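You operate a simulated robot arm through the tools that you are given. There is no shell and no other tool.

You are at the controls of a simulated robot arm. One attempt, no reset.

Task
Vacuum the white frame and the gold frame on mid suction.
Fine: leave the dial there, put the nozzle back, switch off; leave the third frame on the green sheet dusty. What is to be rubbed or washed off counts as gone when no trace of it is left.

Only the result counts: the job must be done as asked and must still hold three seconds after the hand-in. Knocking over, shifting, dropping, spilling or breaking anything else fails it. Flat cloth is picked up by pressing the open fingertips on it (5 to 10 N) and closing them slowly along it; thin cloth reads only 2 to 8 mm in the jaws.

Robot
A 6-joint arm with a three-finger gripper, fixed in place. Base frame: the origin is on the floor under the middle of its stand, x ahead of it, y to its left, z up; the work surface is at about z = 80. Lengths are in cm, angles in degrees, forces in N, time in s.
It reaches about 121.3 cm from its shoulder. Its first joint turns from -166.0 to 166.0 degrees. Payload 4.89 kg.
The tool frame sits at the grasp point between the pads (the TCP): z along the fingers, y along the line on which they close. The tips reach 3 cm beyond it. The gripper opens to 16.4 cm; its body begins 12.5 cm behind the TCP.
Orientation is told as [roll, pitch, yaw] about the base's x, y, z axes, in that order, counted from this pose: with the fingers straight down and closing along the base's y, the tool's x points along the base's -x, its y along +y and its z along -z.

Tools
- The arm moves only by the tool play_rows. Its argument "moves" is a list of rows, each a list of 7 numbers: the turn, a rotation vector about the tool's x, y, z in units of 4 degrees (1.0 is 4 degrees), then the shift along the tool's x, y, z in units of 40 mm (1.0 is 40 mm), then the gripper command, from -1 (shut) to 1 (fully open), values between in proportion. In form: [[rx, ry, rz, tx, ty, tz, fingers], ...]. A call has 1 to 20 rows; each row shifts and turns the commanded pose from where the row before left it, along the tool's axes as they then stand. A call with a number of a shift or a turn outside -1 to 1 is refused whole. Each row takes 0.2 s and may step no farther than 5 cm and 8.6 degrees from the row before; otherwise, or with a gripper value out of range, the whole call is refused. Where a pose cannot be reached the arm comes as near as it can. A force on the tool above 40 N (or 10 N above the force at the start of the call, whichever is more), or a blocked arm, ends the call early, and 0.2 s more pass. The fingers move at their own pace (about 10.8 cm/s each) and stop on an object; they squeeze with about 31 N. The grip force told is the motor's: it shows also when the fingers shut on nothing. Time passes only in rows, and 0.2 s behind the last, so rows that do not move let the fingers close. The reply holds the time, the measured pose of the TCP, the force on the tool along the base axes, the opening and the grip force, in the units named above and with some noise, with the torque about the TCP (base axes, N m) and any sound that the robot's microphone picked up, and new pictures: "pictures" is both (left out), scene, wrist or none.
- Cameras (640 x 400 px; columns grow to the right, rows downward): "scene" is fixed at [21.98, -50.07, 158.01]; the picture's right is [0.15, -0.99, 0.00], its down [-0.63, -0.10, -0.77] and it looks along [0.76, 0.12, -0.64] (base axes); focal length 322 px, centre (320, 200). "wrist" rides on the gripper at [7.6, -0.2, -15.2] in the tool frame; the picture's right is [0.02, 1.00, 0.00], its down [-0.88, 0.02, -0.47] and it looks along [-0.47, 0.01, 0.88] (tool axes); focal length 247 px, centre (320, 200). There is no depth. A picture from a camera that has moved, and an enlarged one, comes with that camera's place and axes in the base frame and with its lens.
- lift_body(by): moves the trunk up (or, below 0, down) by that many cm; the arm rides with it, the base frame stays. It gives what a move gives, with no picture.
- enlarge(camera, box): a new picture of the part [left, top, right, bottom] of that camera's present view, enlarged. No time passes.
- finish_job(): hands the job in; it is judged then, once.

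Places have to be worked out from the pictures, the camera data and where the tool is seen. Open the gripper and draw the arm clear of the work before you hand the job in, unless the task says otherwise.

The tools are called after "Request:" by a JSON object that holds its "api" and its "payload". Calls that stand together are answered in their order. play_rows: Moves the arm, as the interface text tells. Its arguments: {"type":"object","properties":{"moves":{"type":"array"},"pictures":{"type":"string","enum":["both","scene","wrist","none"]}},"required":["moves"]} The other tools are called the same way: lift_body (by) moves the trunk up or down; enlarge (camera, box) takes an enlarged picture of a part of a camera's view; finish_job () hands the job in.

At the start:

```text
time_s: 0.0
eef_pos: [62.01, -20.96, 132.06]
orientation: [0.0, 0.0, 0.0]
force: [0.0, 0.1, -0.1]
torque: [-0.01, 0.0, 0.0]
finger_gap: 16.38
gripper_force: 0.0
trunk travel left (down, up): [-17.5, 21.5]
```

scene: 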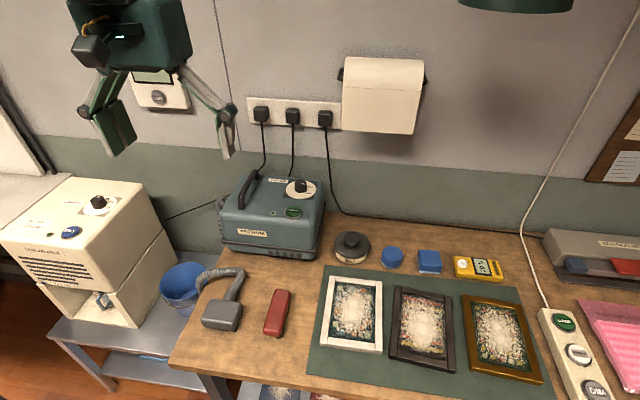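
wrist: 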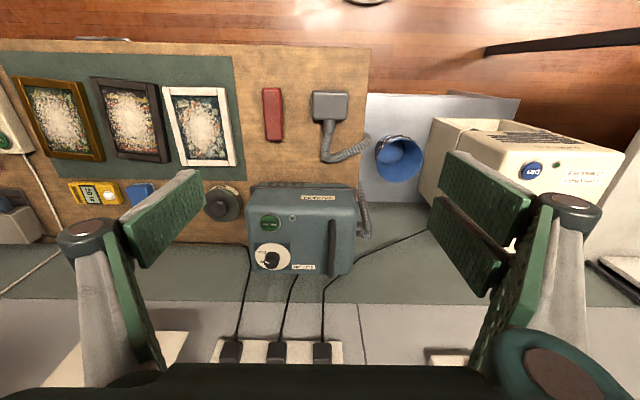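

I start by looking closely at the vacuum, its dial, the nozzle and the frames.

Request:
{"api": "enlarge", "payload": {"camera": "scene", "box": [200, 150, 360, 250]}}

Request:
{"api": "enlarge", "payload": {"camera": "wrist", "box": [230, 180, 390, 280]}}

Request:
{"api": "enlarge", "payload": {"camera": "scene", "box": [160, 240, 360, 365]}}

Request:
{"api": "enlarge", "payload": {"camera": "scene", "box": [300, 250, 556, 400]}}

Request:
{"api": "enlarge", "payload": {"camera": "wrist", "box": [240, 70, 400, 170]}}

```text
4.00 times, centred on (280, 200) of scene
camera zoom: at [21.98, -50.07, 158.01], right [0.15, -0.99, 0.0], down [-0.63, -0.1, -0.77], along [0.76, 0.12, -0.64], focal length 1289 px, centre (480, 200)
```

zoom: 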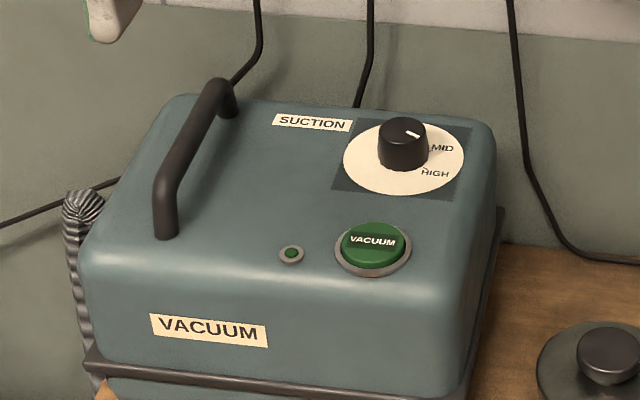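

```text
4.00 times, centred on (310, 230) of wrist
camera zoom: at [54.34, -21.19, 147.39], right [-0.02, 1.0, 0.0], down [0.88, 0.02, 0.47], along [0.47, 0.01, -0.88], focal length 988 px, centre (360, 80)
```

zoom: 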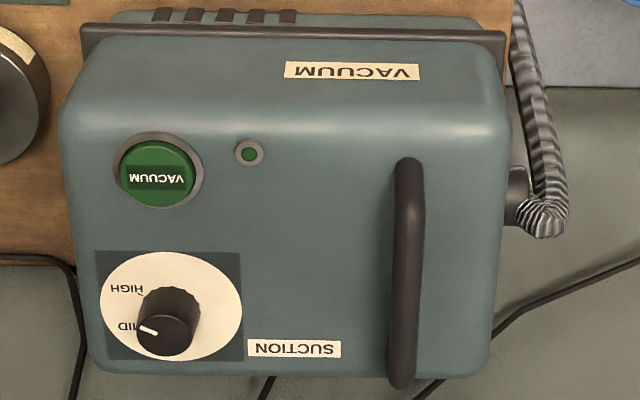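

```text
3.20 times, centred on (260, 302) of scene
camera zoom: at [21.98, -50.07, 158.01], right [0.15, -0.99, 0.0], down [-0.63, -0.1, -0.77], along [0.76, 0.12, -0.64], focal length 1031 px, centre (512, -128)
```

zoom: 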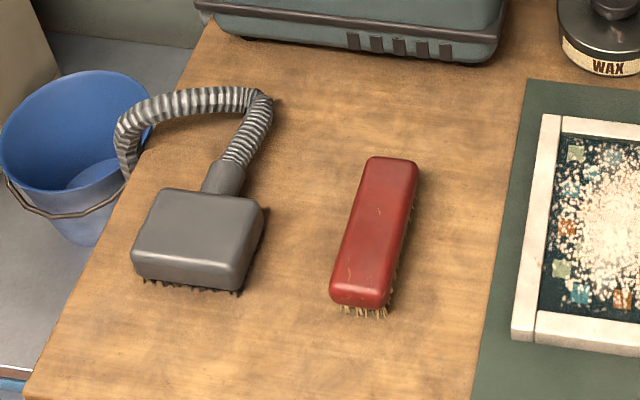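

```text
2.50 times, centred on (428, 325) of scene
camera zoom: at [21.98, -50.07, 158.01], right [0.15, -0.99, 0.0], down [-0.63, -0.1, -0.77], along [0.76, 0.12, -0.64], focal length 806 px, centre (50, -112)
```

zoom: 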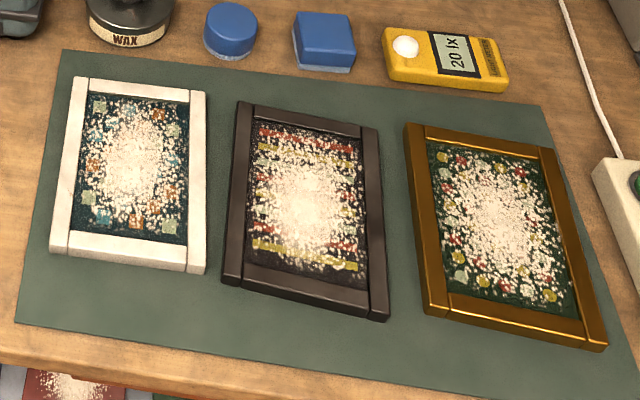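

```text
4.00 times, centred on (320, 120) of wrist
camera zoom: at [54.34, -21.19, 147.39], right [-0.02, 1.0, 0.0], down [0.88, 0.02, 0.47], along [0.47, 0.01, -0.88], focal length 988 px, centre (320, 520)
```

zoom: 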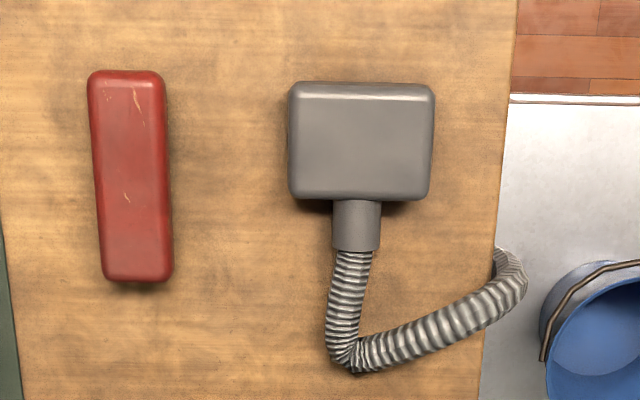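

I need a closer view of the dial and its pointer.

Request:
{"api": "enlarge", "payload": {"camera": "scene", "box": [280, 172, 328, 202]}}

Request:
{"api": "enlarge", "payload": {"camera": "wrist", "box": [244, 238, 300, 273]}}

Request:
{"api": "enlarge", "payload": {"camera": "scene", "box": [530, 300, 640, 400]}}

Request:
{"api": "enlarge", "payload": {"camera": "scene", "box": [0, 170, 240, 320]}}

```text
13.33 times, centred on (304, 187) of scene
camera zoom: at [21.98, -50.07, 158.01], right [0.15, -0.99, 0.0], down [-0.63, -0.1, -0.77], along [0.76, 0.12, -0.64], focal length 4296 px, centre (533, 373)
```

zoom: 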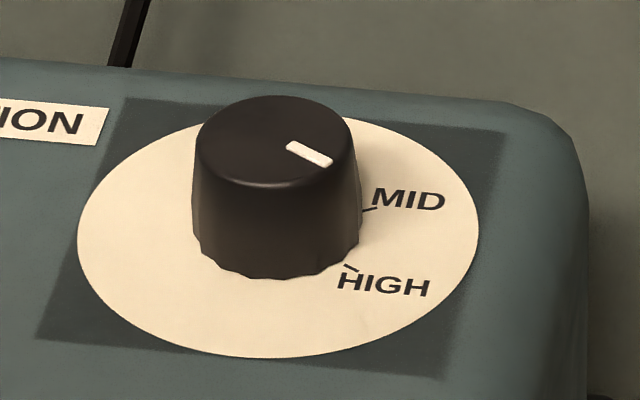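

```text
11.43 times, centred on (272, 256) of wrist
camera zoom: at [54.34, -21.19, 147.39], right [-0.02, 1.0, 0.0], down [0.88, 0.02, 0.47], along [0.47, 0.01, -0.88], focal length 2823 px, centre (869, -434)
```

zoom: 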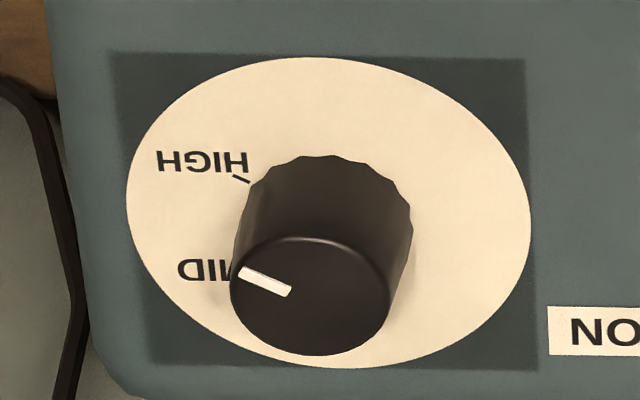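

```text
4.00 times, centred on (585, 350) of scene
camera zoom: at [21.98, -50.07, 158.01], right [0.15, -0.99, 0.0], down [-0.63, -0.1, -0.77], along [0.76, 0.12, -0.64], focal length 1289 px, centre (-740, -400)
```

zoom: 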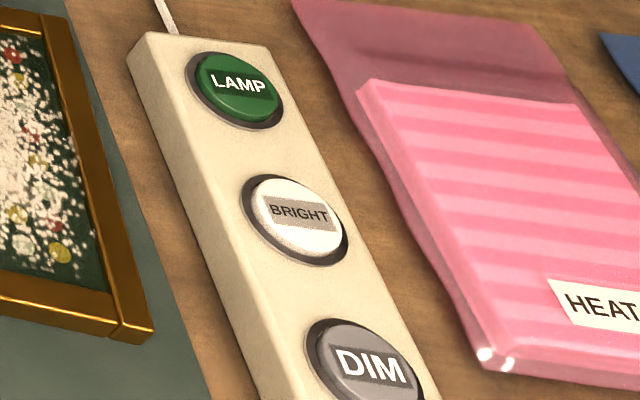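

```text
2.67 times, centred on (120, 245) of scene
camera zoom: at [21.98, -50.07, 158.01], right [0.15, -0.99, 0.0], down [-0.63, -0.1, -0.77], along [0.76, 0.12, -0.64], focal length 859 px, centre (853, 80)
```

zoom: 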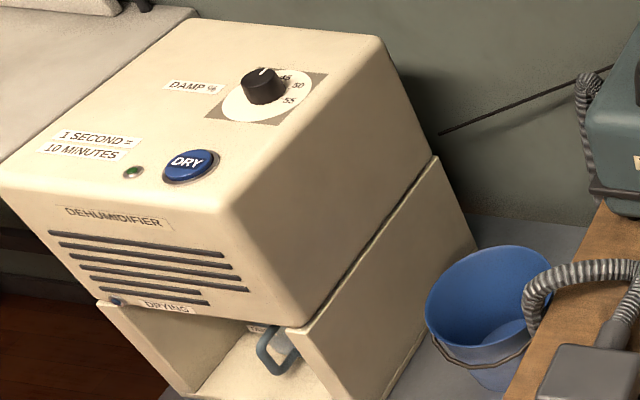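

The dial pointer is at HIGH (pointing about -112°), with MID about 60° counter-clockwise from it. I place the knob at about (98, -32.6, 97–100), the button at (87.2, -32.6, 98), the nozzle head at (62, -18.6) with its top at z≈84.3, the white frame at x 57.6–77.7 and y -59.3…-44.5, and the gold frame's centre near (66.6, -87). I'll move part of the way above the vacuum and check clearances.

Request:
{"api": "play_rows", "payload": {"moves": [[0, 0, 0, -0.8, -0.36, 0.3, 0.2], [0, 0, 0, -0.8, -0.36, 0.3, 0.2], [0, 0, 0, -0.8, -0.36, 0.3, 0.2], [0, 0, 0, -0.8, -0.36, 0.3, 0.2], [0, 0, 0, -0.8, -0.36, 0.3, 0.1], [0, 0, 0, -0.8, -0.36, 0.3, 0.0], [0, 0, 0, -0.8, -0.36, 0.3, 0.0], [0, 0, 0, -0.8, -0.36, 0.3, 0.0]]}}

```text
time_s: 1.8
eef_pos: [87.65, -32.39, 122.5]
orientation: [-0.1, 0.0, 0.0]
force: [-1.4, 0.7, 0.8]
torque: [-0.07, -0.2, -0.03]
finger_gap: 8.19
gripper_force: 0.0
trunk travel left (down, up): [-17.5, 21.5]
camera wrist: at [79.93, -32.64, 137.83], right [-0.02, 1.0, 0.0], down [0.88, 0.02, 0.47], along [0.47, 0.01, -0.88], focal length 247 px, centre (320, 200)
```

scene: 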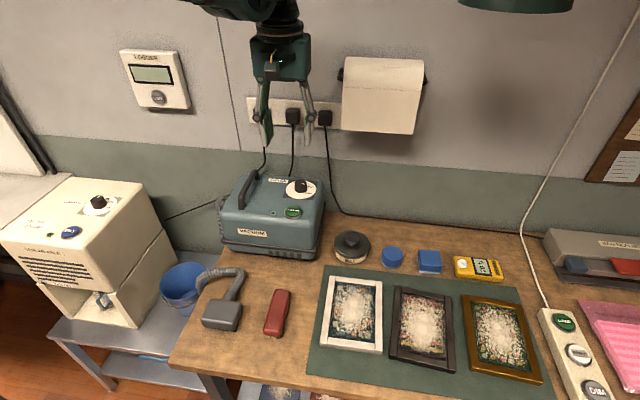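
wrist: 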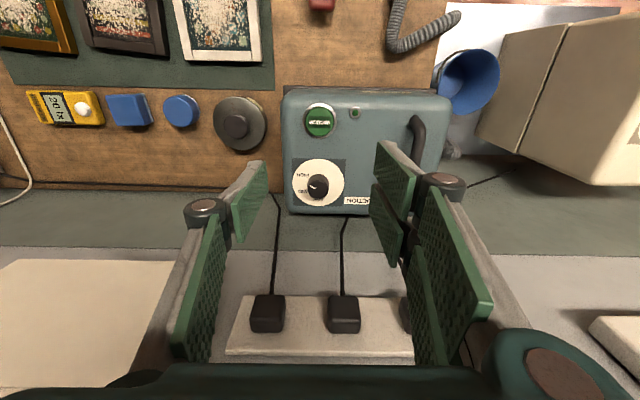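

The plugs' front faces are at x≈111 and z≈113, so the gripper has room over the dial. I move above the dial to about (98, -32.6, 112) and check alignment.

Request:
{"api": "play_rows", "payload": {"moves": [[0, 0, 0, -0.644, -0.01, 0.6, 0.0], [0, 0, 0, -0.644, -0.01, 0.6, 0.0], [0, 0, 0, -0.644, -0.01, 0.6, 0.0], [0, 0, 0, -0.644, -0.01, 0.6, 0.0], [0, 0, 0, 0, 0, 0, 0.0]]}}

Request:
{"api": "enlarge", "payload": {"camera": "wrist", "box": [240, 80, 400, 180]}}

Request:
{"api": "enlarge", "payload": {"camera": "scene", "box": [220, 60, 380, 220]}}

```text
time_s: 3.0
eef_pos: [98.04, -32.6, 112.61]
orientation: [0.1, -0.1, 0.0]
force: [1.1, -0.6, -0.5]
torque: [0.04, 0.11, 0.02]
finger_gap: 8.21
gripper_force: 0.0
trunk travel left (down, up): [-17.5, 21.5]
camera wrist: at [90.37, -32.84, 128.03], right [-0.02, 1.0, 0.0], down [0.88, 0.02, 0.47], along [0.47, 0.01, -0.88], focal length 247 px, centre (320, 200)
```

scene: 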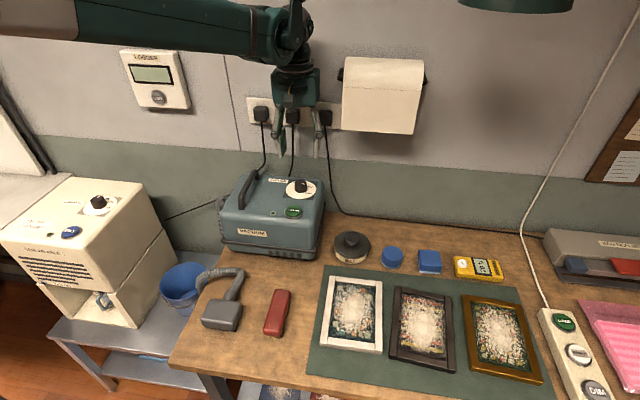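
wrist: 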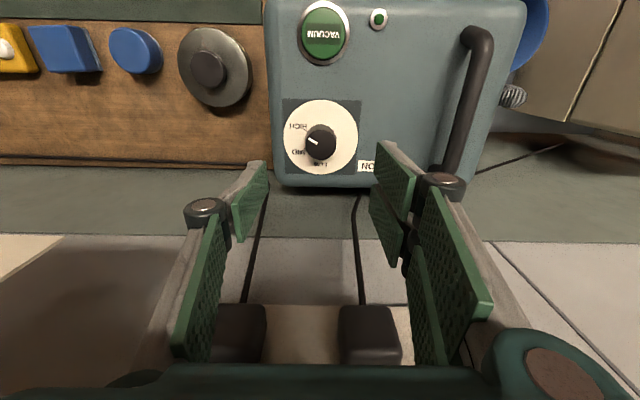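

```text
4.00 times, centred on (320, 130) of wrist
camera zoom: at [90.37, -32.84, 128.03], right [-0.02, 1.0, 0.0], down [0.88, 0.02, 0.47], along [0.47, 0.01, -0.88], focal length 988 px, centre (320, 480)
```

zoom: 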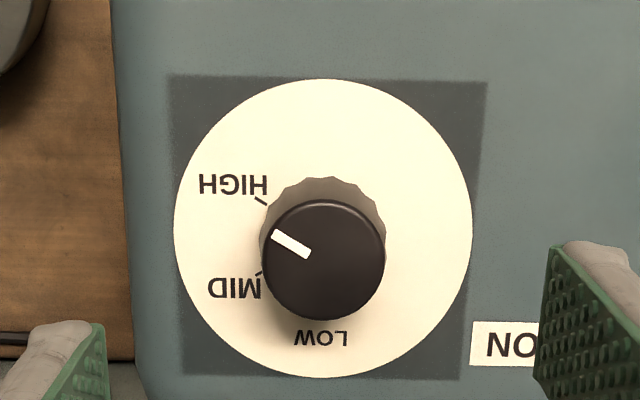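

```text
2.50 times, centred on (300, 140) of scene
camera zoom: at [21.98, -50.07, 158.01], right [0.15, -0.99, 0.0], down [-0.63, -0.1, -0.77], along [0.76, 0.12, -0.64], focal length 806 px, centre (370, 350)
```

zoom: 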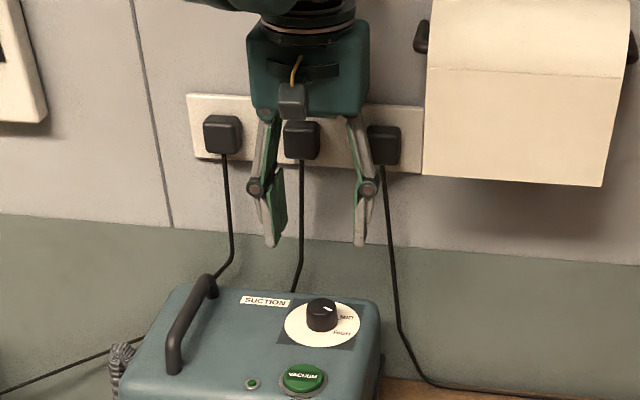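

The pointer sits exactly on the HIGH tick. The knob axis is at about (98.0, -32.6), right under the TCP. I pre-rotate the gripper by -30° yaw, then descend around the knob with the fingers 8 cm open.

Request:
{"api": "play_rows", "payload": {"moves": [[0, 0, 0.9375, 0, 0, 0, 0.0], [0, 0, 0.9375, 0, 0, 0, 0.0], [0, 0, 0.9375, 0, 0, 0, 0.0], [0, 0, 0.9375, 0, 0, 0, 0.0], [0, 0, 0.9375, 0, 0, 0, 0.0], [0, 0, 0.9375, 0, 0, 0, 0.0], [0, 0, 0.9375, 0, 0, 0, 0.0], [0, 0, 0.9375, 0, 0, 0, 0.0], [0, 0, 0, 0, 0, 0.55, 0.0], [0, 0, 0, 0, 0, 0.55, 0.0], [0, 0, 0, 0, 0, 0.55, 0.0], [0, 0, 0, 0, 0, 0.55, 0.0], [0, 0, 0, 0, 0, 0.3, 0.0], [0, 0, 0, 0, 0, 0.25, 0.0], [0, 0, 0, 0, 0, 0, 0.0]]}}

```text
time_s: 6.2
eef_pos: [97.91, -32.61, 101.8]
orientation: [0.0, 0.0, -30.0]
force: [0.6, 1.2, -0.3]
torque: [0.0, -0.01, 0.03]
finger_gap: 8.19
gripper_force: 0.1
trunk travel left (down, up): [-17.5, 21.5]
camera wrist: at [91.16, -29.03, 117.2], right [0.48, 0.88, 0.0], down [0.77, -0.42, 0.47], along [0.41, -0.23, -0.88], focal length 247 px, centre (320, 200)
```

scene: 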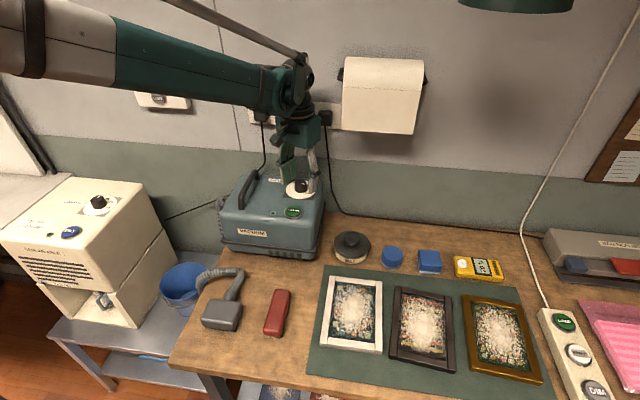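
wrist: 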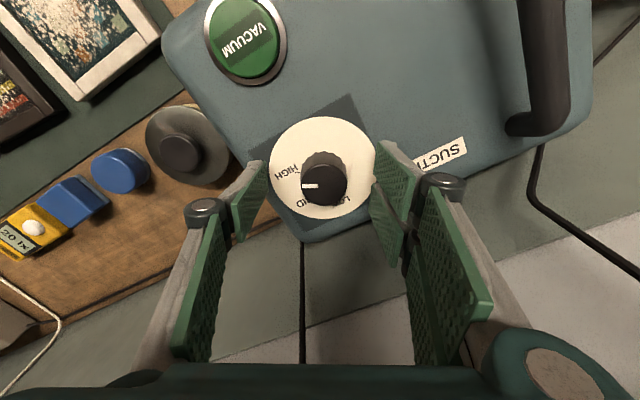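

The knob is centred between the finger tips. I lower 5 mm more and close on it.

Request:
{"api": "play_rows", "payload": {"moves": [[0, 0, 0, 0, 0, 0.12, 0.0], [0, 0, 0, 0, 0, 0, -0.3], [0, 0, 0, 0, 0, 0, -0.5], [0, 0, 0, 0, 0, 0, -0.7], [0, 0, 0, 0, 0, 0, -1], [0, 0, 0, 0, 0, 0, -1], [0, 0, 0, 0, 0, 0, -1]]}}

Request:
{"api": "enlarge", "payload": {"camera": "wrist", "box": [220, 90, 420, 290]}}

```text
time_s: 7.8
eef_pos: [97.93, -32.45, 101.42]
orientation: [0.0, 0.0, -30.0]
force: [19.2, 29.2, 1.2]
torque: [0.94, -0.55, 0.1]
finger_gap: 3.61
gripper_force: 44.6
trunk travel left (down, up): [-17.5, 21.5]
camera wrist: at [91.28, -28.79, 116.69], right [0.48, 0.88, 0.0], down [0.77, -0.42, 0.47], along [0.41, -0.23, -0.88], focal length 247 px, centre (320, 200)
```

scene: 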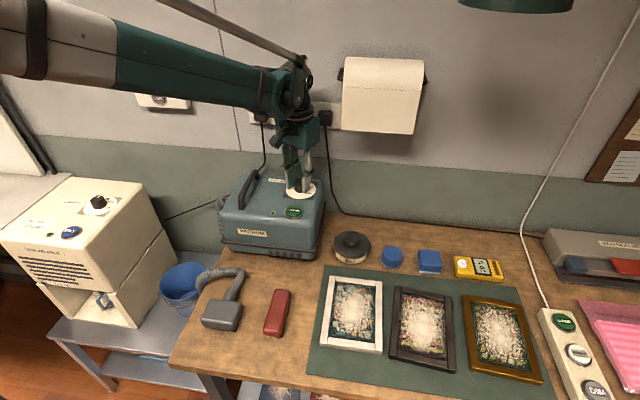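
wrist: 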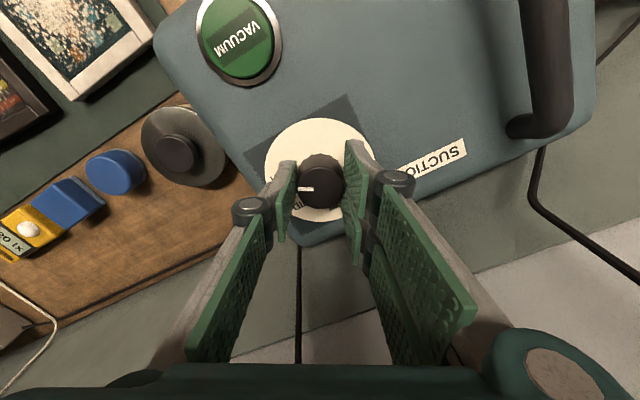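

```text
2.00 times, centred on (320, 190) of wrist
camera zoom: at [91.28, -28.79, 116.69], right [0.48, 0.88, 0.0], down [0.77, -0.42, 0.47], along [0.41, -0.23, -0.88], focal length 494 px, centre (320, 220)
```

zoom: 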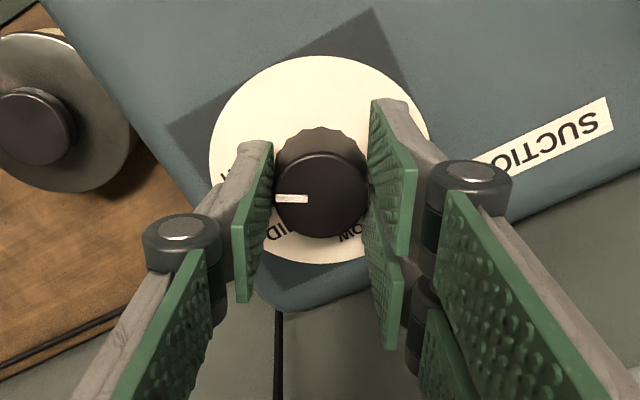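

I have gripped the knob at 3.6 cm, but there is a side force of about 35 N along tool +y, so the knob axis is slightly to +y of the TCP. I'll nudge that way to relieve it.

Request:
{"api": "play_rows", "payload": {"moves": [[0, 0, 0, 0, 0.04, 0, -1], [0, 0, 0, 0, 0, 0, -1]], "pictures": "none"}}

```text
time_s: 8.4
eef_pos: [97.88, -32.41, 101.26]
orientation: [-0.1, 0.0, -30.0]
force: [11.5, 25.7, -0.5]
torque: [0.75, -0.27, 0.07]
finger_gap: 3.58
gripper_force: 44.8
trunk travel left (down, up): [-17.5, 21.5]
```

The force fell from 35 to 28 N. I'll keep nudging in the same direction.

Request:
{"api": "play_rows", "payload": {"moves": [[0, 0, 0, 0, 0.05, 0, -1], [0, 0, 0, 0, 0, 0, -1]], "pictures": "none"}}

```text
time_s: 9.0
eef_pos: [98.01, -32.45, 101.46]
orientation: [-0.1, 0.0, -30.1]
force: [-4.0, 11.7, -5.6]
torque: [0.26, 0.21, 0.02]
finger_gap: 3.6
gripper_force: 45.0
trunk travel left (down, up): [-17.5, 21.5]
```

The side force is now about 12 N, which is acceptable. I begin turning counter-clockwise, 20° first, then check.

Request:
{"api": "play_rows", "payload": {"moves": [[0, 0, -0.5, 0, 0, 0, -1], [0, 0, -0.9, 0, 0, 0, -1], [0, 0, -0.9, 0, 0, 0, -1], [0, 0, -0.9, 0, 0, 0, -1], [0, 0, -0.9, 0, 0, 0, -1], [0, 0, -0.9, 0, 0, 0, -1]], "pictures": "wrist"}}

Request:
{"api": "enlarge", "payload": {"camera": "wrist", "box": [220, 90, 420, 290]}}

```text
time_s: 10.4
eef_pos: [98.03, -32.45, 101.4]
orientation: [0.0, -0.1, -10.0]
force: [-26.3, -9.2, -17.6]
torque: [0.0, 0.69, -0.04]
finger_gap: 3.57
gripper_force: 45.6
trunk travel left (down, up): [-17.5, 21.5]
camera wrist: at [90.44, -31.37, 116.7], right [0.15, 0.99, 0.0], down [0.87, -0.13, 0.47], along [0.47, -0.07, -0.88], focal length 247 px, centre (320, 200)
```

wrist: 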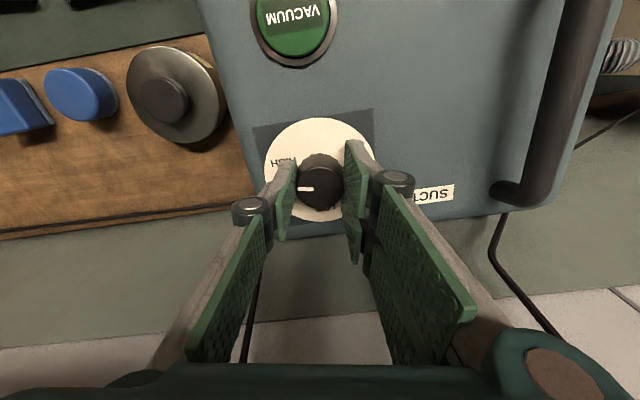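

```text
2.00 times, centred on (320, 190) of wrist
camera zoom: at [90.44, -31.37, 116.7], right [0.15, 0.99, 0.0], down [0.87, -0.13, 0.47], along [0.47, -0.07, -0.88], focal length 494 px, centre (320, 220)
```

zoom: 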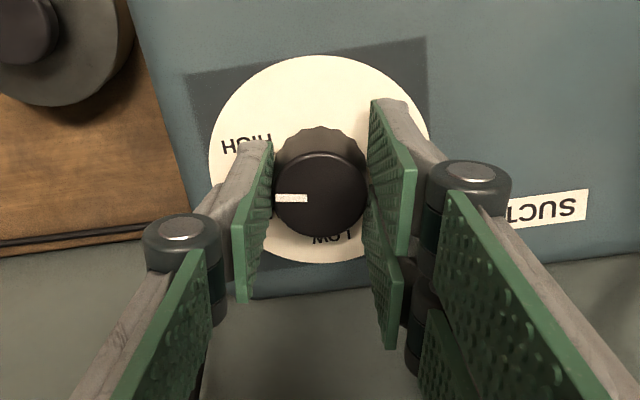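

The knob turns with the fingers. The side force grew, mainly toward -x and down, so I relieve it a little and look at the force.

Request:
{"api": "play_rows", "payload": {"moves": [[0, 0, 0, 0.05, 0, 0.03, -1], [0, 0, 0, 0, 0, 0, -1]], "pictures": "none"}}

```text
time_s: 11.0
eef_pos: [97.92, -32.41, 101.29]
orientation: [0.1, -0.2, -10.0]
force: [17.7, -30.0, 17.5]
torque: [-0.94, -0.58, -0.08]
finger_gap: 3.6
gripper_force: 44.4
trunk travel left (down, up): [-17.5, 21.5]
```

The system is stiff, at about 25 N/mm. I make a finer correction of +0.8 mm x, -0.7 mm y and +0.6 mm z.

Request:
{"api": "play_rows", "payload": {"moves": [[0, 0, 0, -0.017, -0.018, -0.015, -1], [0, 0, 0, 0, 0, 0, -1]], "pictures": "none"}}

```text
time_s: 11.7
eef_pos: [98.05, -32.4, 101.34]
orientation: [-0.2, 0.0, -9.9]
force: [2.9, -7.7, 4.6]
torque: [-0.51, -0.23, 0.02]
finger_gap: 3.63
gripper_force: 45.0
trunk travel left (down, up): [-17.5, 21.5]
stopped in row 2: the force on the tool passed its limit at 50 N (the readings are from after the stop); the commanded pose is now the measured one
```

The force spiked briefly but now reads small. I wait one row to see if it is stable.

Request:
{"api": "play_rows", "payload": {"moves": [[0, 0, 0, 0, 0, 0, -1], [0, 0, 0, 0, 0, 0, -1]], "pictures": "wrist"}}

```text
time_s: 12.3
eef_pos: [97.93, -32.52, 101.3]
orientation: [0.1, -0.1, -10.1]
force: [5.6, -10.7, 6.1]
torque: [-0.42, -0.43, -0.06]
finger_gap: 3.61
gripper_force: 44.8
trunk travel left (down, up): [-17.5, 21.5]
camera wrist: at [90.4, -31.36, 116.68], right [0.15, 0.99, 0.0], down [0.87, -0.13, 0.47], along [0.47, -0.07, -0.88], focal length 247 px, centre (320, 200)
```

wrist: 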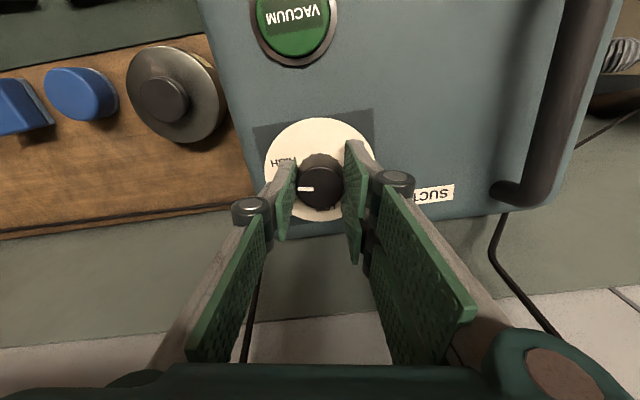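

It is stable at about 13 N. I continue turning in smaller steps.

Request:
{"api": "play_rows", "payload": {"moves": [[0, 0, -0.5, 0, 0, 0, -1], [0, 0, -0.5, 0, 0, 0, -1], [0, 0, -0.5, 0, 0, 0, -1], [0, 0, -0.5, 0, 0, 0, -1], [0, 0, -0.5, 0, 0, 0, -1]], "pictures": "none"}}

```text
time_s: 13.5
eef_pos: [97.92, -32.56, 101.47]
orientation: [0.0, 0.0, -0.1]
force: [5.6, -19.8, 8.0]
torque: [-0.67, -0.4, -0.04]
finger_gap: 3.58
gripper_force: 45.1
trunk travel left (down, up): [-17.5, 21.5]
```

Force is about 20 N toward -y. I shift 0.5 mm in -y while continuing the turn.

Request:
{"api": "play_rows", "payload": {"moves": [[0, 0, 0, -0.004, -0.013, -0.005, -1], [0, 0, -0.5, 0, 0, 0, -1], [0, 0, -0.5, 0, 0, 0, -1], [0, 0, -0.5, 0, 0, 0, -1], [0, 0, -0.5, 0, 0, 0, -1], [0, 0, -0.5, 0, 0, 0, -1]], "pictures": "none"}}

```text
time_s: 14.9
eef_pos: [98.01, -32.66, 101.35]
orientation: [-0.1, 0.0, 10.1]
force: [-6.6, -20.6, -2.7]
torque: [-0.55, 0.12, -0.04]
finger_gap: 3.62
gripper_force: 45.3
trunk travel left (down, up): [-17.5, 21.5]
```

Request:
{"api": "play_rows", "payload": {"moves": [[0, 0, 0, 0.004, -0.015, 0, -1], [0, 0, -0.5, 0, 0, 0, -1], [0, 0, -0.5, 0, 0, 0, -1], [0, 0, -0.5, 0, 0, 0, -1], [0, 0, -0.5, 0, 0, 0, -1], [0, 0, -0.5, 0, 0, 0, -1]], "pictures": "wrist"}}

Request:
{"api": "enlarge", "payload": {"camera": "wrist", "box": [220, 90, 420, 290]}}

```text
time_s: 16.3
eef_pos: [98.08, -32.59, 101.36]
orientation: [-0.1, -0.1, 19.9]
force: [-2.2, -13.8, 0.8]
torque: [-0.31, -0.03, -0.02]
finger_gap: 3.6
gripper_force: 44.6
trunk travel left (down, up): [-17.5, 21.5]
camera wrist: at [90.86, -35.43, 116.68], right [-0.36, 0.93, 0.0], down [0.82, 0.32, 0.47], along [0.44, 0.17, -0.88], focal length 247 px, centre (320, 200)
```

wrist: 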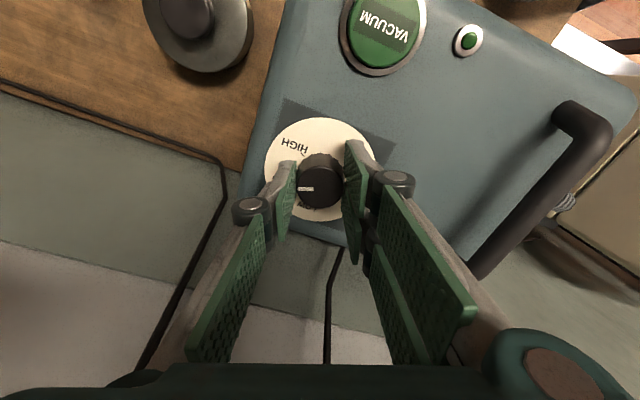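

```text
2.00 times, centred on (320, 190) of wrist
camera zoom: at [90.86, -35.43, 116.68], right [-0.36, 0.93, 0.0], down [0.82, 0.32, 0.47], along [0.44, 0.17, -0.88], focal length 494 px, centre (320, 220)
```

zoom: 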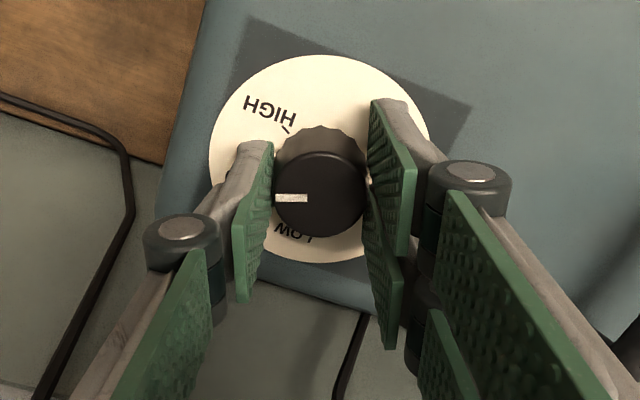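

50° of the turn is done, and the pointer is aligned with the finger line. That puts HIGH at -120° and MID at -60°, so 10° more remains.

Request:
{"api": "play_rows", "payload": {"moves": [[0, 0, 0, 0, -0.01, 0, -1], [0, 0, -0.5, 0, 0, 0, -1], [0, 0, -0.5, 0, 0, 0, -1], [0, 0, -0.5, 0, 0, 0, -1], [0, 0, -0.5, 0, 0, 0, -1], [0, 0, -0.5, 0, 0, 0, -1], [0, 0, 0, 0, 0, 0, -1]], "pictures": "none"}}

```text
time_s: 17.9
eef_pos: [98.08, -32.58, 101.24]
orientation: [-0.2, -0.1, 30.0]
force: [10.4, -16.5, 8.3]
torque: [-0.43, -0.39, -0.04]
finger_gap: 3.6
gripper_force: 44.3
trunk travel left (down, up): [-17.5, 21.5]
```

Yaw is at +30°, so the full 60° turn is done. I open the fingers slowly to 8 cm, rise straight up and check the dial.

Request:
{"api": "play_rows", "payload": {"moves": [[0, 0, 0, 0, 0, 0, -0.5], [0, 0, 0, 0, 0, 0, -0.2], [0, 0, 0, 0, 0, 0, 0.0], [0, 0, 0, 0, 0, 0, 0.0], [0, 0, 0, 0, 0, -0.3, 0.0], [0, 0, 0, 0, 0, -0.6, 0.0], [0, 0, 0, 0, 0, -0.8, 0.0], [0, 0, 0, 0, 0, -0.8, 0.0], [0, 0, 0, 0, 0, -0.8, 0.0]]}}

Request:
{"api": "enlarge", "payload": {"camera": "wrist", "box": [240, 80, 400, 180]}}

```text
time_s: 19.9
eef_pos: [97.97, -32.53, 114.56]
orientation: [-0.2, -0.1, 30.1]
force: [0.4, -0.2, 0.3]
torque: [0.02, 0.09, 0.03]
finger_gap: 8.18
gripper_force: 0.0
trunk travel left (down, up): [-17.5, 21.5]
camera wrist: at [91.47, -36.48, 129.97], right [-0.52, 0.86, 0.0], down [0.75, 0.46, 0.47], along [0.41, 0.24, -0.88], focal length 247 px, centre (320, 200)
```

scene: 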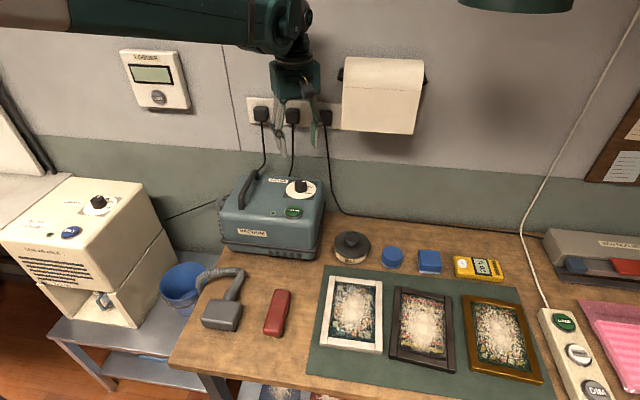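
wrist: 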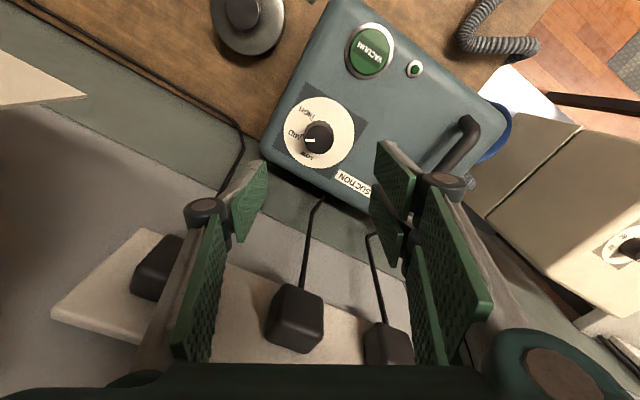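

```text
4.00 times, centred on (320, 130) of wrist
camera zoom: at [91.47, -36.48, 129.97], right [-0.52, 0.86, 0.0], down [0.75, 0.46, 0.47], along [0.41, 0.24, -0.88], focal length 988 px, centre (320, 480)
```

zoom: 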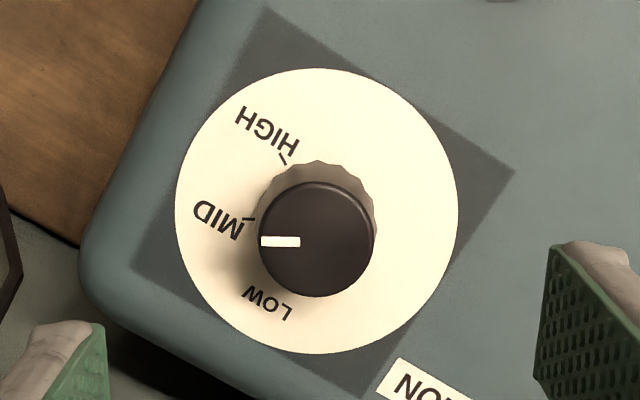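

The pointer is near MID. I take a finer look to measure any remaining offset.

Request:
{"api": "enlarge", "payload": {"camera": "wrist", "box": [280, 95, 360, 171]}}

Request:
{"api": "enlarge", "payload": {"camera": "scene", "box": [280, 172, 328, 202]}}

```text
5.26 times, centred on (320, 133) of wrist
camera zoom: at [91.47, -36.48, 129.97], right [-0.52, 0.86, 0.0], down [0.75, 0.46, 0.47], along [0.41, 0.24, -0.88], focal length 1300 px, centre (320, 553)
```

zoom: 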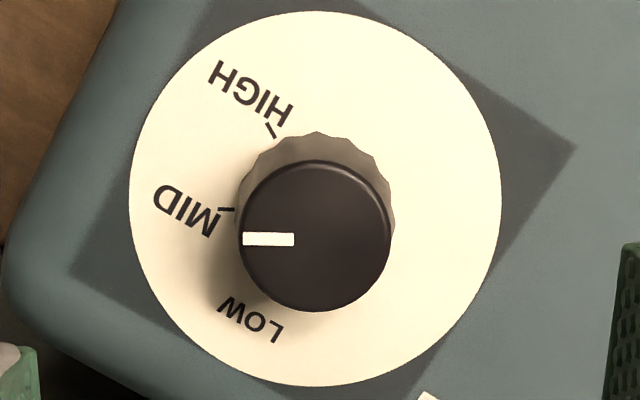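

```text
13.33 times, centred on (304, 187) of scene
camera zoom: at [21.98, -50.07, 158.01], right [0.15, -0.99, 0.0], down [-0.63, -0.1, -0.77], along [0.76, 0.12, -0.64], focal length 4296 px, centre (533, 373)
```

zoom: 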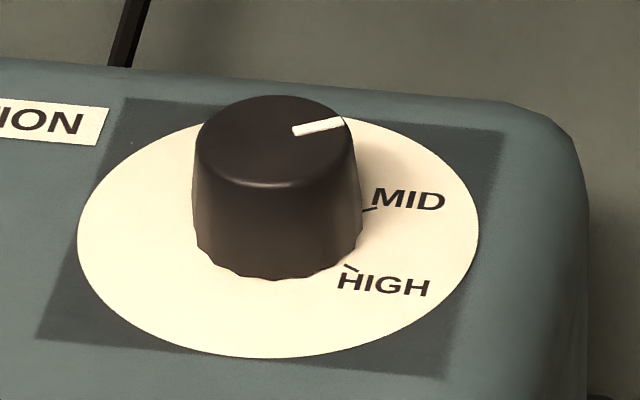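

The scene view shows the pointer parallel to the MID tick, so the dial is on MID to within a few degrees. Next is the button: I rotate back to yaw 0 and go above (87.2, -29.3), then tilt 20° so only the single -y finger is lowest, aimed at the button centre (87.2, -32.6).

Request:
{"api": "play_rows", "payload": {"moves": [[0, 0, 0.9375, 0, 0, 0, 0.0], [0, 0, 0.9375, 0, 0, 0, 0.0], [0, 0, 0.9375, 0, 0, 0, 0.0], [0, 0, 0.9375, 0, 0, 0, 0.0], [0, 0, 0.9375, 0, 0, 0, 0.0], [0, 0, 0.9375, 0, 0, 0, 0.0], [0, 0, 0.9375, 0, 0, 0, 0.0], [0, 0, 0.9375, 0, 0, 0, 0.0], [0, 0, 0, 0.9, 0.27, 0, 0.0], [0, 0, 0, 0.9, 0.27, 0, 0.0], [0, 0, 0, 0.9, 0.27, 0, 0.0], [-1, 0, 0, 0, 0, 0, 0.0], [-1, 0, 0, 0, 0, 0, 0.0], [-1, 0, 0, 0, 0, 0, 0.0], [-1, 0, 0, 0, 0, 0, 0.0], [-1, 0, 0, 0, 0, 0, 0.0], [0, 0, 0, 0, 0, 0, 0.0]]}}

Request:
{"api": "enlarge", "payload": {"camera": "wrist", "box": [200, 80, 440, 280]}}

Request:
{"api": "enlarge", "payload": {"camera": "scene", "box": [220, 100, 360, 240]}}

```text
time_s: 23.5
eef_pos: [87.15, -29.32, 114.58]
orientation: [19.9, -0.2, 0.0]
force: [0.4, 0.3, -0.1]
torque: [0.05, -0.01, -0.04]
finger_gap: 8.2
gripper_force: 0.1
trunk travel left (down, up): [-17.5, 21.5]
camera wrist: at [79.55, -34.74, 128.94], right [-0.02, 0.94, 0.34], down [0.88, -0.14, 0.45], along [0.47, 0.31, -0.82], focal length 247 px, centre (320, 200)
```

scene: 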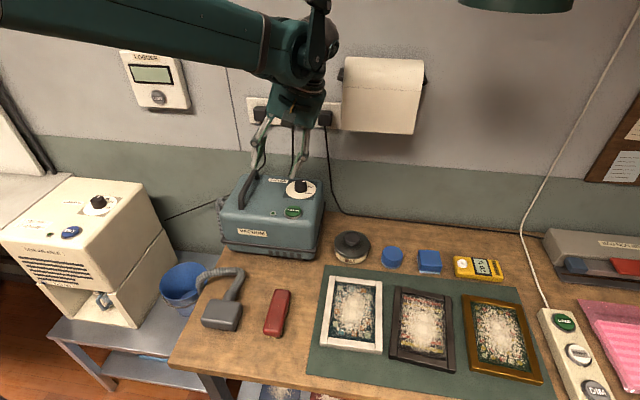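
wrist: 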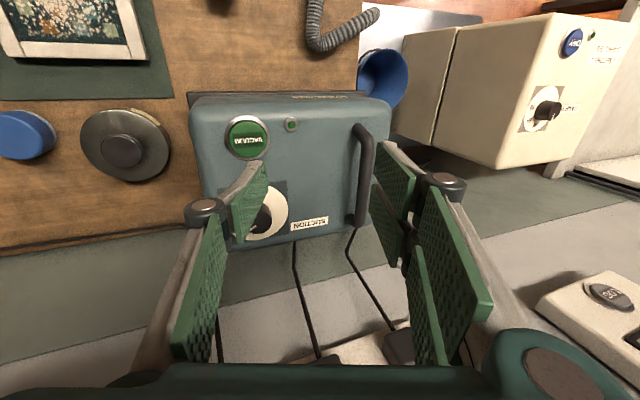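

```text
2.00 times, centred on (320, 180) of wrist
camera zoom: at [79.55, -34.74, 128.94], right [-0.02, 0.94, 0.34], down [0.88, -0.14, 0.45], along [0.47, 0.31, -0.82], focal length 494 px, centre (320, 240)
```

zoom: 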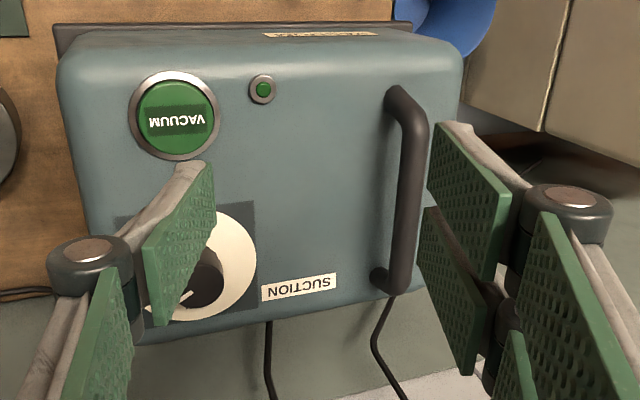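

```text
2.86 times, centred on (290, 170) of scene
camera zoom: at [21.98, -50.07, 158.01], right [0.15, -0.99, 0.0], down [-0.63, -0.1, -0.77], along [0.76, 0.12, -0.64], focal length 920 px, centre (406, 286)
```

zoom: 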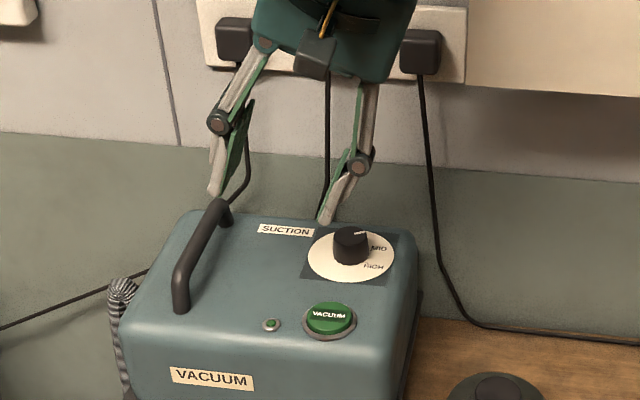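

Only the single finger will touch the button, and the other two stay about 3 cm higher and clear of the handle. I descend vertically to just above the button.

Request:
{"api": "play_rows", "payload": {"moves": [[0, 0, 0, 0, -0.214, 0.5875, 0.0], [0, 0, 0, 0, -0.214, 0.5875, 0.0], [0, 0, 0, 0, -0.214, 0.5875, 0.0], [0, 0, 0, 0, -0.19, 0.53, 0.0], [0, 0, 0, 0, 0, 0, 0.0]]}}

Request:
{"api": "enlarge", "payload": {"camera": "wrist", "box": [160, 60, 400, 260]}}

Request:
{"api": "enlarge", "payload": {"camera": "scene", "box": [240, 150, 340, 230]}}

```text
time_s: 24.7
eef_pos: [87.06, -29.37, 104.61]
orientation: [20.1, 0.0, 0.1]
force: [-0.2, 0.0, -0.3]
torque: [0.04, 0.03, 0.0]
finger_gap: 8.17
gripper_force: 0.0
trunk travel left (down, up): [-17.5, 21.5]
camera wrist: at [79.57, -34.73, 119.09], right [-0.02, 0.94, 0.34], down [0.88, -0.14, 0.45], along [0.47, 0.31, -0.82], focal length 247 px, centre (320, 200)
```

scene: 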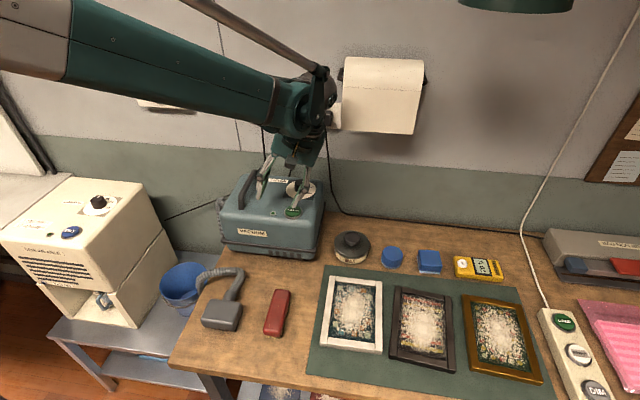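
wrist: 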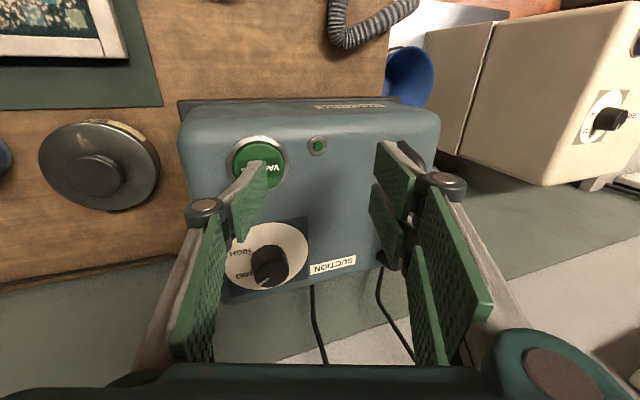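

```text
2.00 times, centred on (280, 160) of wrist
camera zoom: at [79.57, -34.73, 119.09], right [-0.02, 0.94, 0.34], down [0.88, -0.14, 0.45], along [0.47, 0.31, -0.82], focal length 494 px, centre (400, 280)
```

zoom: 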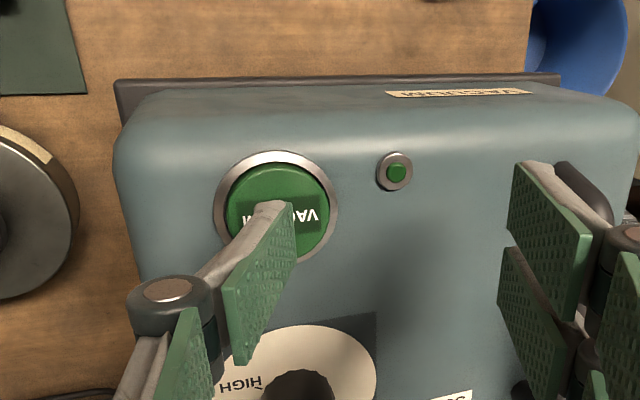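

```text
5.00 times, centred on (290, 190) of scene
camera zoom: at [21.98, -50.07, 158.01], right [0.15, -0.99, 0.0], down [-0.63, -0.1, -0.77], along [0.76, 0.12, -0.64], focal length 1611 px, centre (470, 250)
```

zoom: 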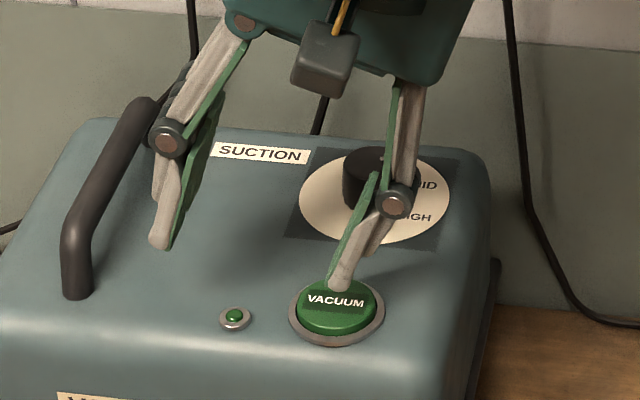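

The fingertip is right above the button centre. I press down in small steps and watch force and sound.

Request:
{"api": "play_rows", "payload": {"moves": [[0, 0, 0, 0, -0.0342, 0.094, 0.0], [0, 0, 0, 0, -0.0342, 0.094, 0.0], [0, 0, 0, 0, -0.0342, 0.094, 0.0]], "pictures": "none"}}

```text
time_s: 25.5
eef_pos: [87.27, -29.25, 103.55]
orientation: [20.0, -0.2, 0.0]
force: [-0.2, 0.1, 0.5]
torque: [-0.02, -0.04, -0.01]
finger_gap: 8.19
gripper_force: 0.1
trunk travel left (down, up): [-17.5, 21.5]
```

Request:
{"api": "play_rows", "payload": {"moves": [[0, 0, 0, 0, -0.0256, 0.0705, 0.0], [0, 0, 0, 0, -0.0171, 0.047, 0.0]], "pictures": "none"}}

```text
time_s: 26.1
eef_pos: [87.1, -29.31, 103.01]
orientation: [20.0, -0.1, 0.0]
force: [-0.2, 0.3, -0.1]
torque: [-0.01, 0.01, 0.0]
finger_gap: 8.2
gripper_force: 0.0
trunk travel left (down, up): [-17.5, 21.5]
```

No contact yet, so I continue down in 2 mm steps.

Request:
{"api": "play_rows", "payload": {"moves": [[0, 0, 0, 0, -0.0171, 0.047, 0.0], [0, 0, 0, 0, -0.0171, 0.047, 0.0]], "pictures": "none"}}

```text
time_s: 26.7
eef_pos: [87.18, -29.34, 102.69]
orientation: [20.1, -0.1, 0.1]
force: [0.7, -0.5, 0.0]
torque: [-0.01, -0.02, 0.04]
finger_gap: 8.19
gripper_force: 0.0
trunk travel left (down, up): [-17.5, 21.5]
```

Request:
{"api": "play_rows", "payload": {"moves": [[0, 0, 0, 0, -0.0171, 0.047, 0.0], [0, 0, 0, 0, -0.0171, 0.047, 0.0]], "pictures": "wrist"}}

Request:
{"api": "enlarge", "payload": {"camera": "scene", "box": [240, 150, 340, 230]}}

```text
time_s: 27.3
eef_pos: [87.25, -29.33, 102.32]
orientation: [20.0, -0.1, 0.0]
force: [-0.1, 0.0, 3.2]
torque: [-0.14, 0.01, -0.01]
finger_gap: 8.15
gripper_force: 0.1
trunk travel left (down, up): [-17.5, 21.5]
heard: click
camera wrist: at [79.53, -34.74, 116.67], right [-0.02, 0.94, 0.34], down [0.88, -0.14, 0.45], along [0.47, 0.31, -0.82], focal length 247 px, centre (320, 200)
```

wrist: 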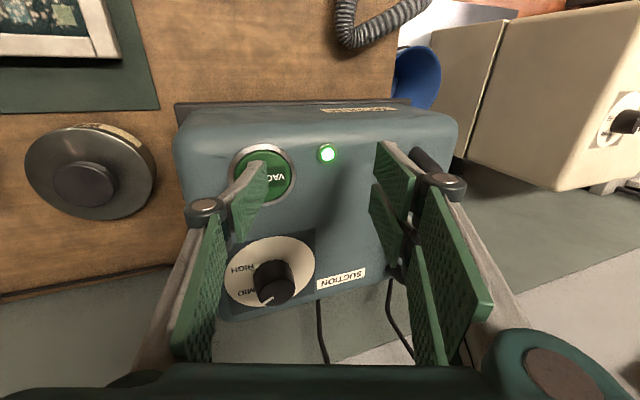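

```text
5.00 times, centred on (290, 190) of scene
camera zoom: at [21.98, -50.07, 158.01], right [0.15, -0.99, 0.0], down [-0.63, -0.1, -0.77], along [0.76, 0.12, -0.64], focal length 1611 px, centre (470, 250)
```

zoom: 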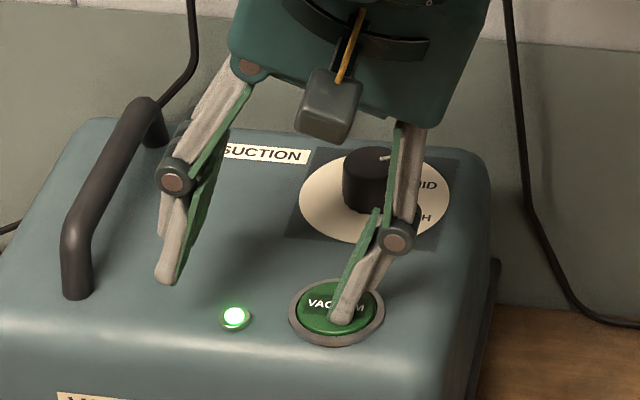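

I heard a click and the lamp is lit green, so the vacuum is on. I back straight up, undo the tilt and recheck the dial.

Request:
{"api": "play_rows", "payload": {"moves": [[0, 0, 0, 0, 0.0855, -0.235, 0.0], [0, 0, 0, 0, 0.2, -0.55, 0.0], [0, 0, 0, 0, 0.25, -0.69, 0.0], [0, 0, 0, 0, 0.25, -0.69, 0.0], [0, 0, 0, 0, 0.25, -0.69, 0.0], [1, 0, 0, 0, 0, 0, 0.0], [1, 0, 0, 0, 0, 0, 0.0], [1, 0, 0, 0, 0, 0, 0.0], [1, 0, 0, 0, 0, 0, 0.0], [1, 0, 0, 0, 0, 0, 0.0], [0, 0, 0, 0, 0, 0, 0.0]]}}

Request:
{"api": "enlarge", "payload": {"camera": "wrist", "box": [230, 140, 390, 240]}}

Request:
{"api": "enlarge", "payload": {"camera": "scene", "box": [280, 172, 328, 202]}}

```text
time_s: 29.7
eef_pos: [87.27, -29.3, 114.39]
orientation: [-0.1, -0.1, 0.0]
force: [-0.1, 0.4, 0.8]
torque: [-0.06, 0.01, -0.02]
finger_gap: 8.21
gripper_force: 0.1
trunk travel left (down, up): [-17.5, 21.5]
camera wrist: at [79.54, -29.51, 129.74], right [-0.02, 1.0, 0.0], down [0.88, 0.02, 0.47], along [0.47, 0.01, -0.88], focal length 247 px, centre (320, 200)
```

scene: 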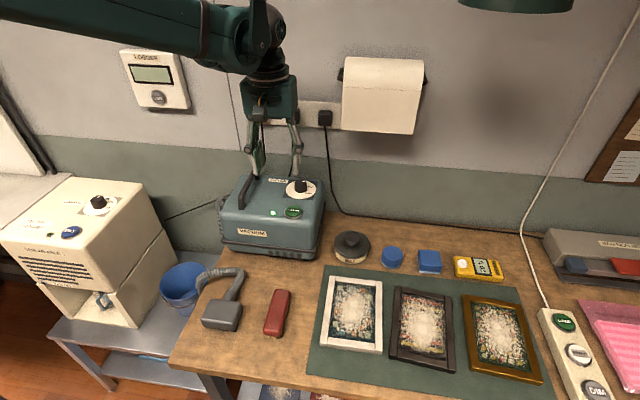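
wrist: 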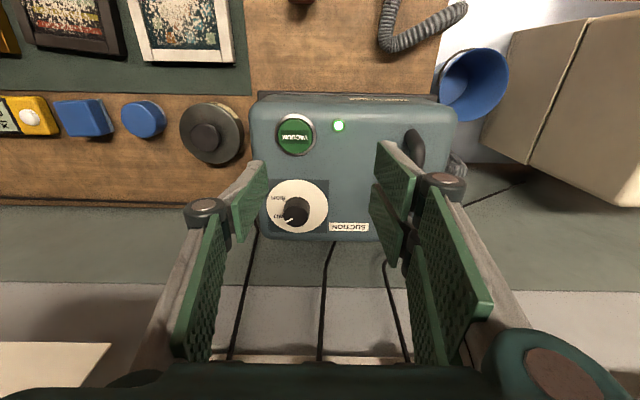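

```text
4.00 times, centred on (310, 190) of wrist
camera zoom: at [79.54, -29.51, 129.74], right [-0.02, 1.0, 0.0], down [0.88, 0.02, 0.47], along [0.47, 0.01, -0.88], focal length 988 px, centre (360, 240)
```

zoom: 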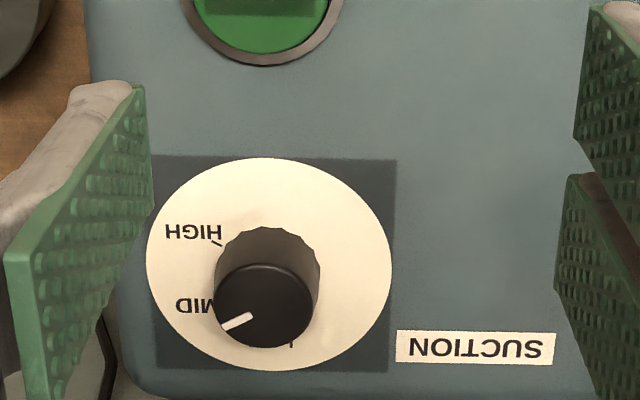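

```text
13.33 times, centred on (304, 187) of scene
camera zoom: at [21.98, -50.07, 158.01], right [0.15, -0.99, 0.0], down [-0.63, -0.1, -0.77], along [0.76, 0.12, -0.64], focal length 4296 px, centre (533, 373)
```

zoom: 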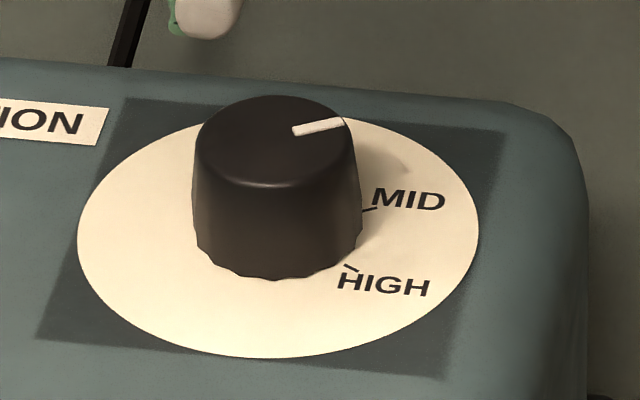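

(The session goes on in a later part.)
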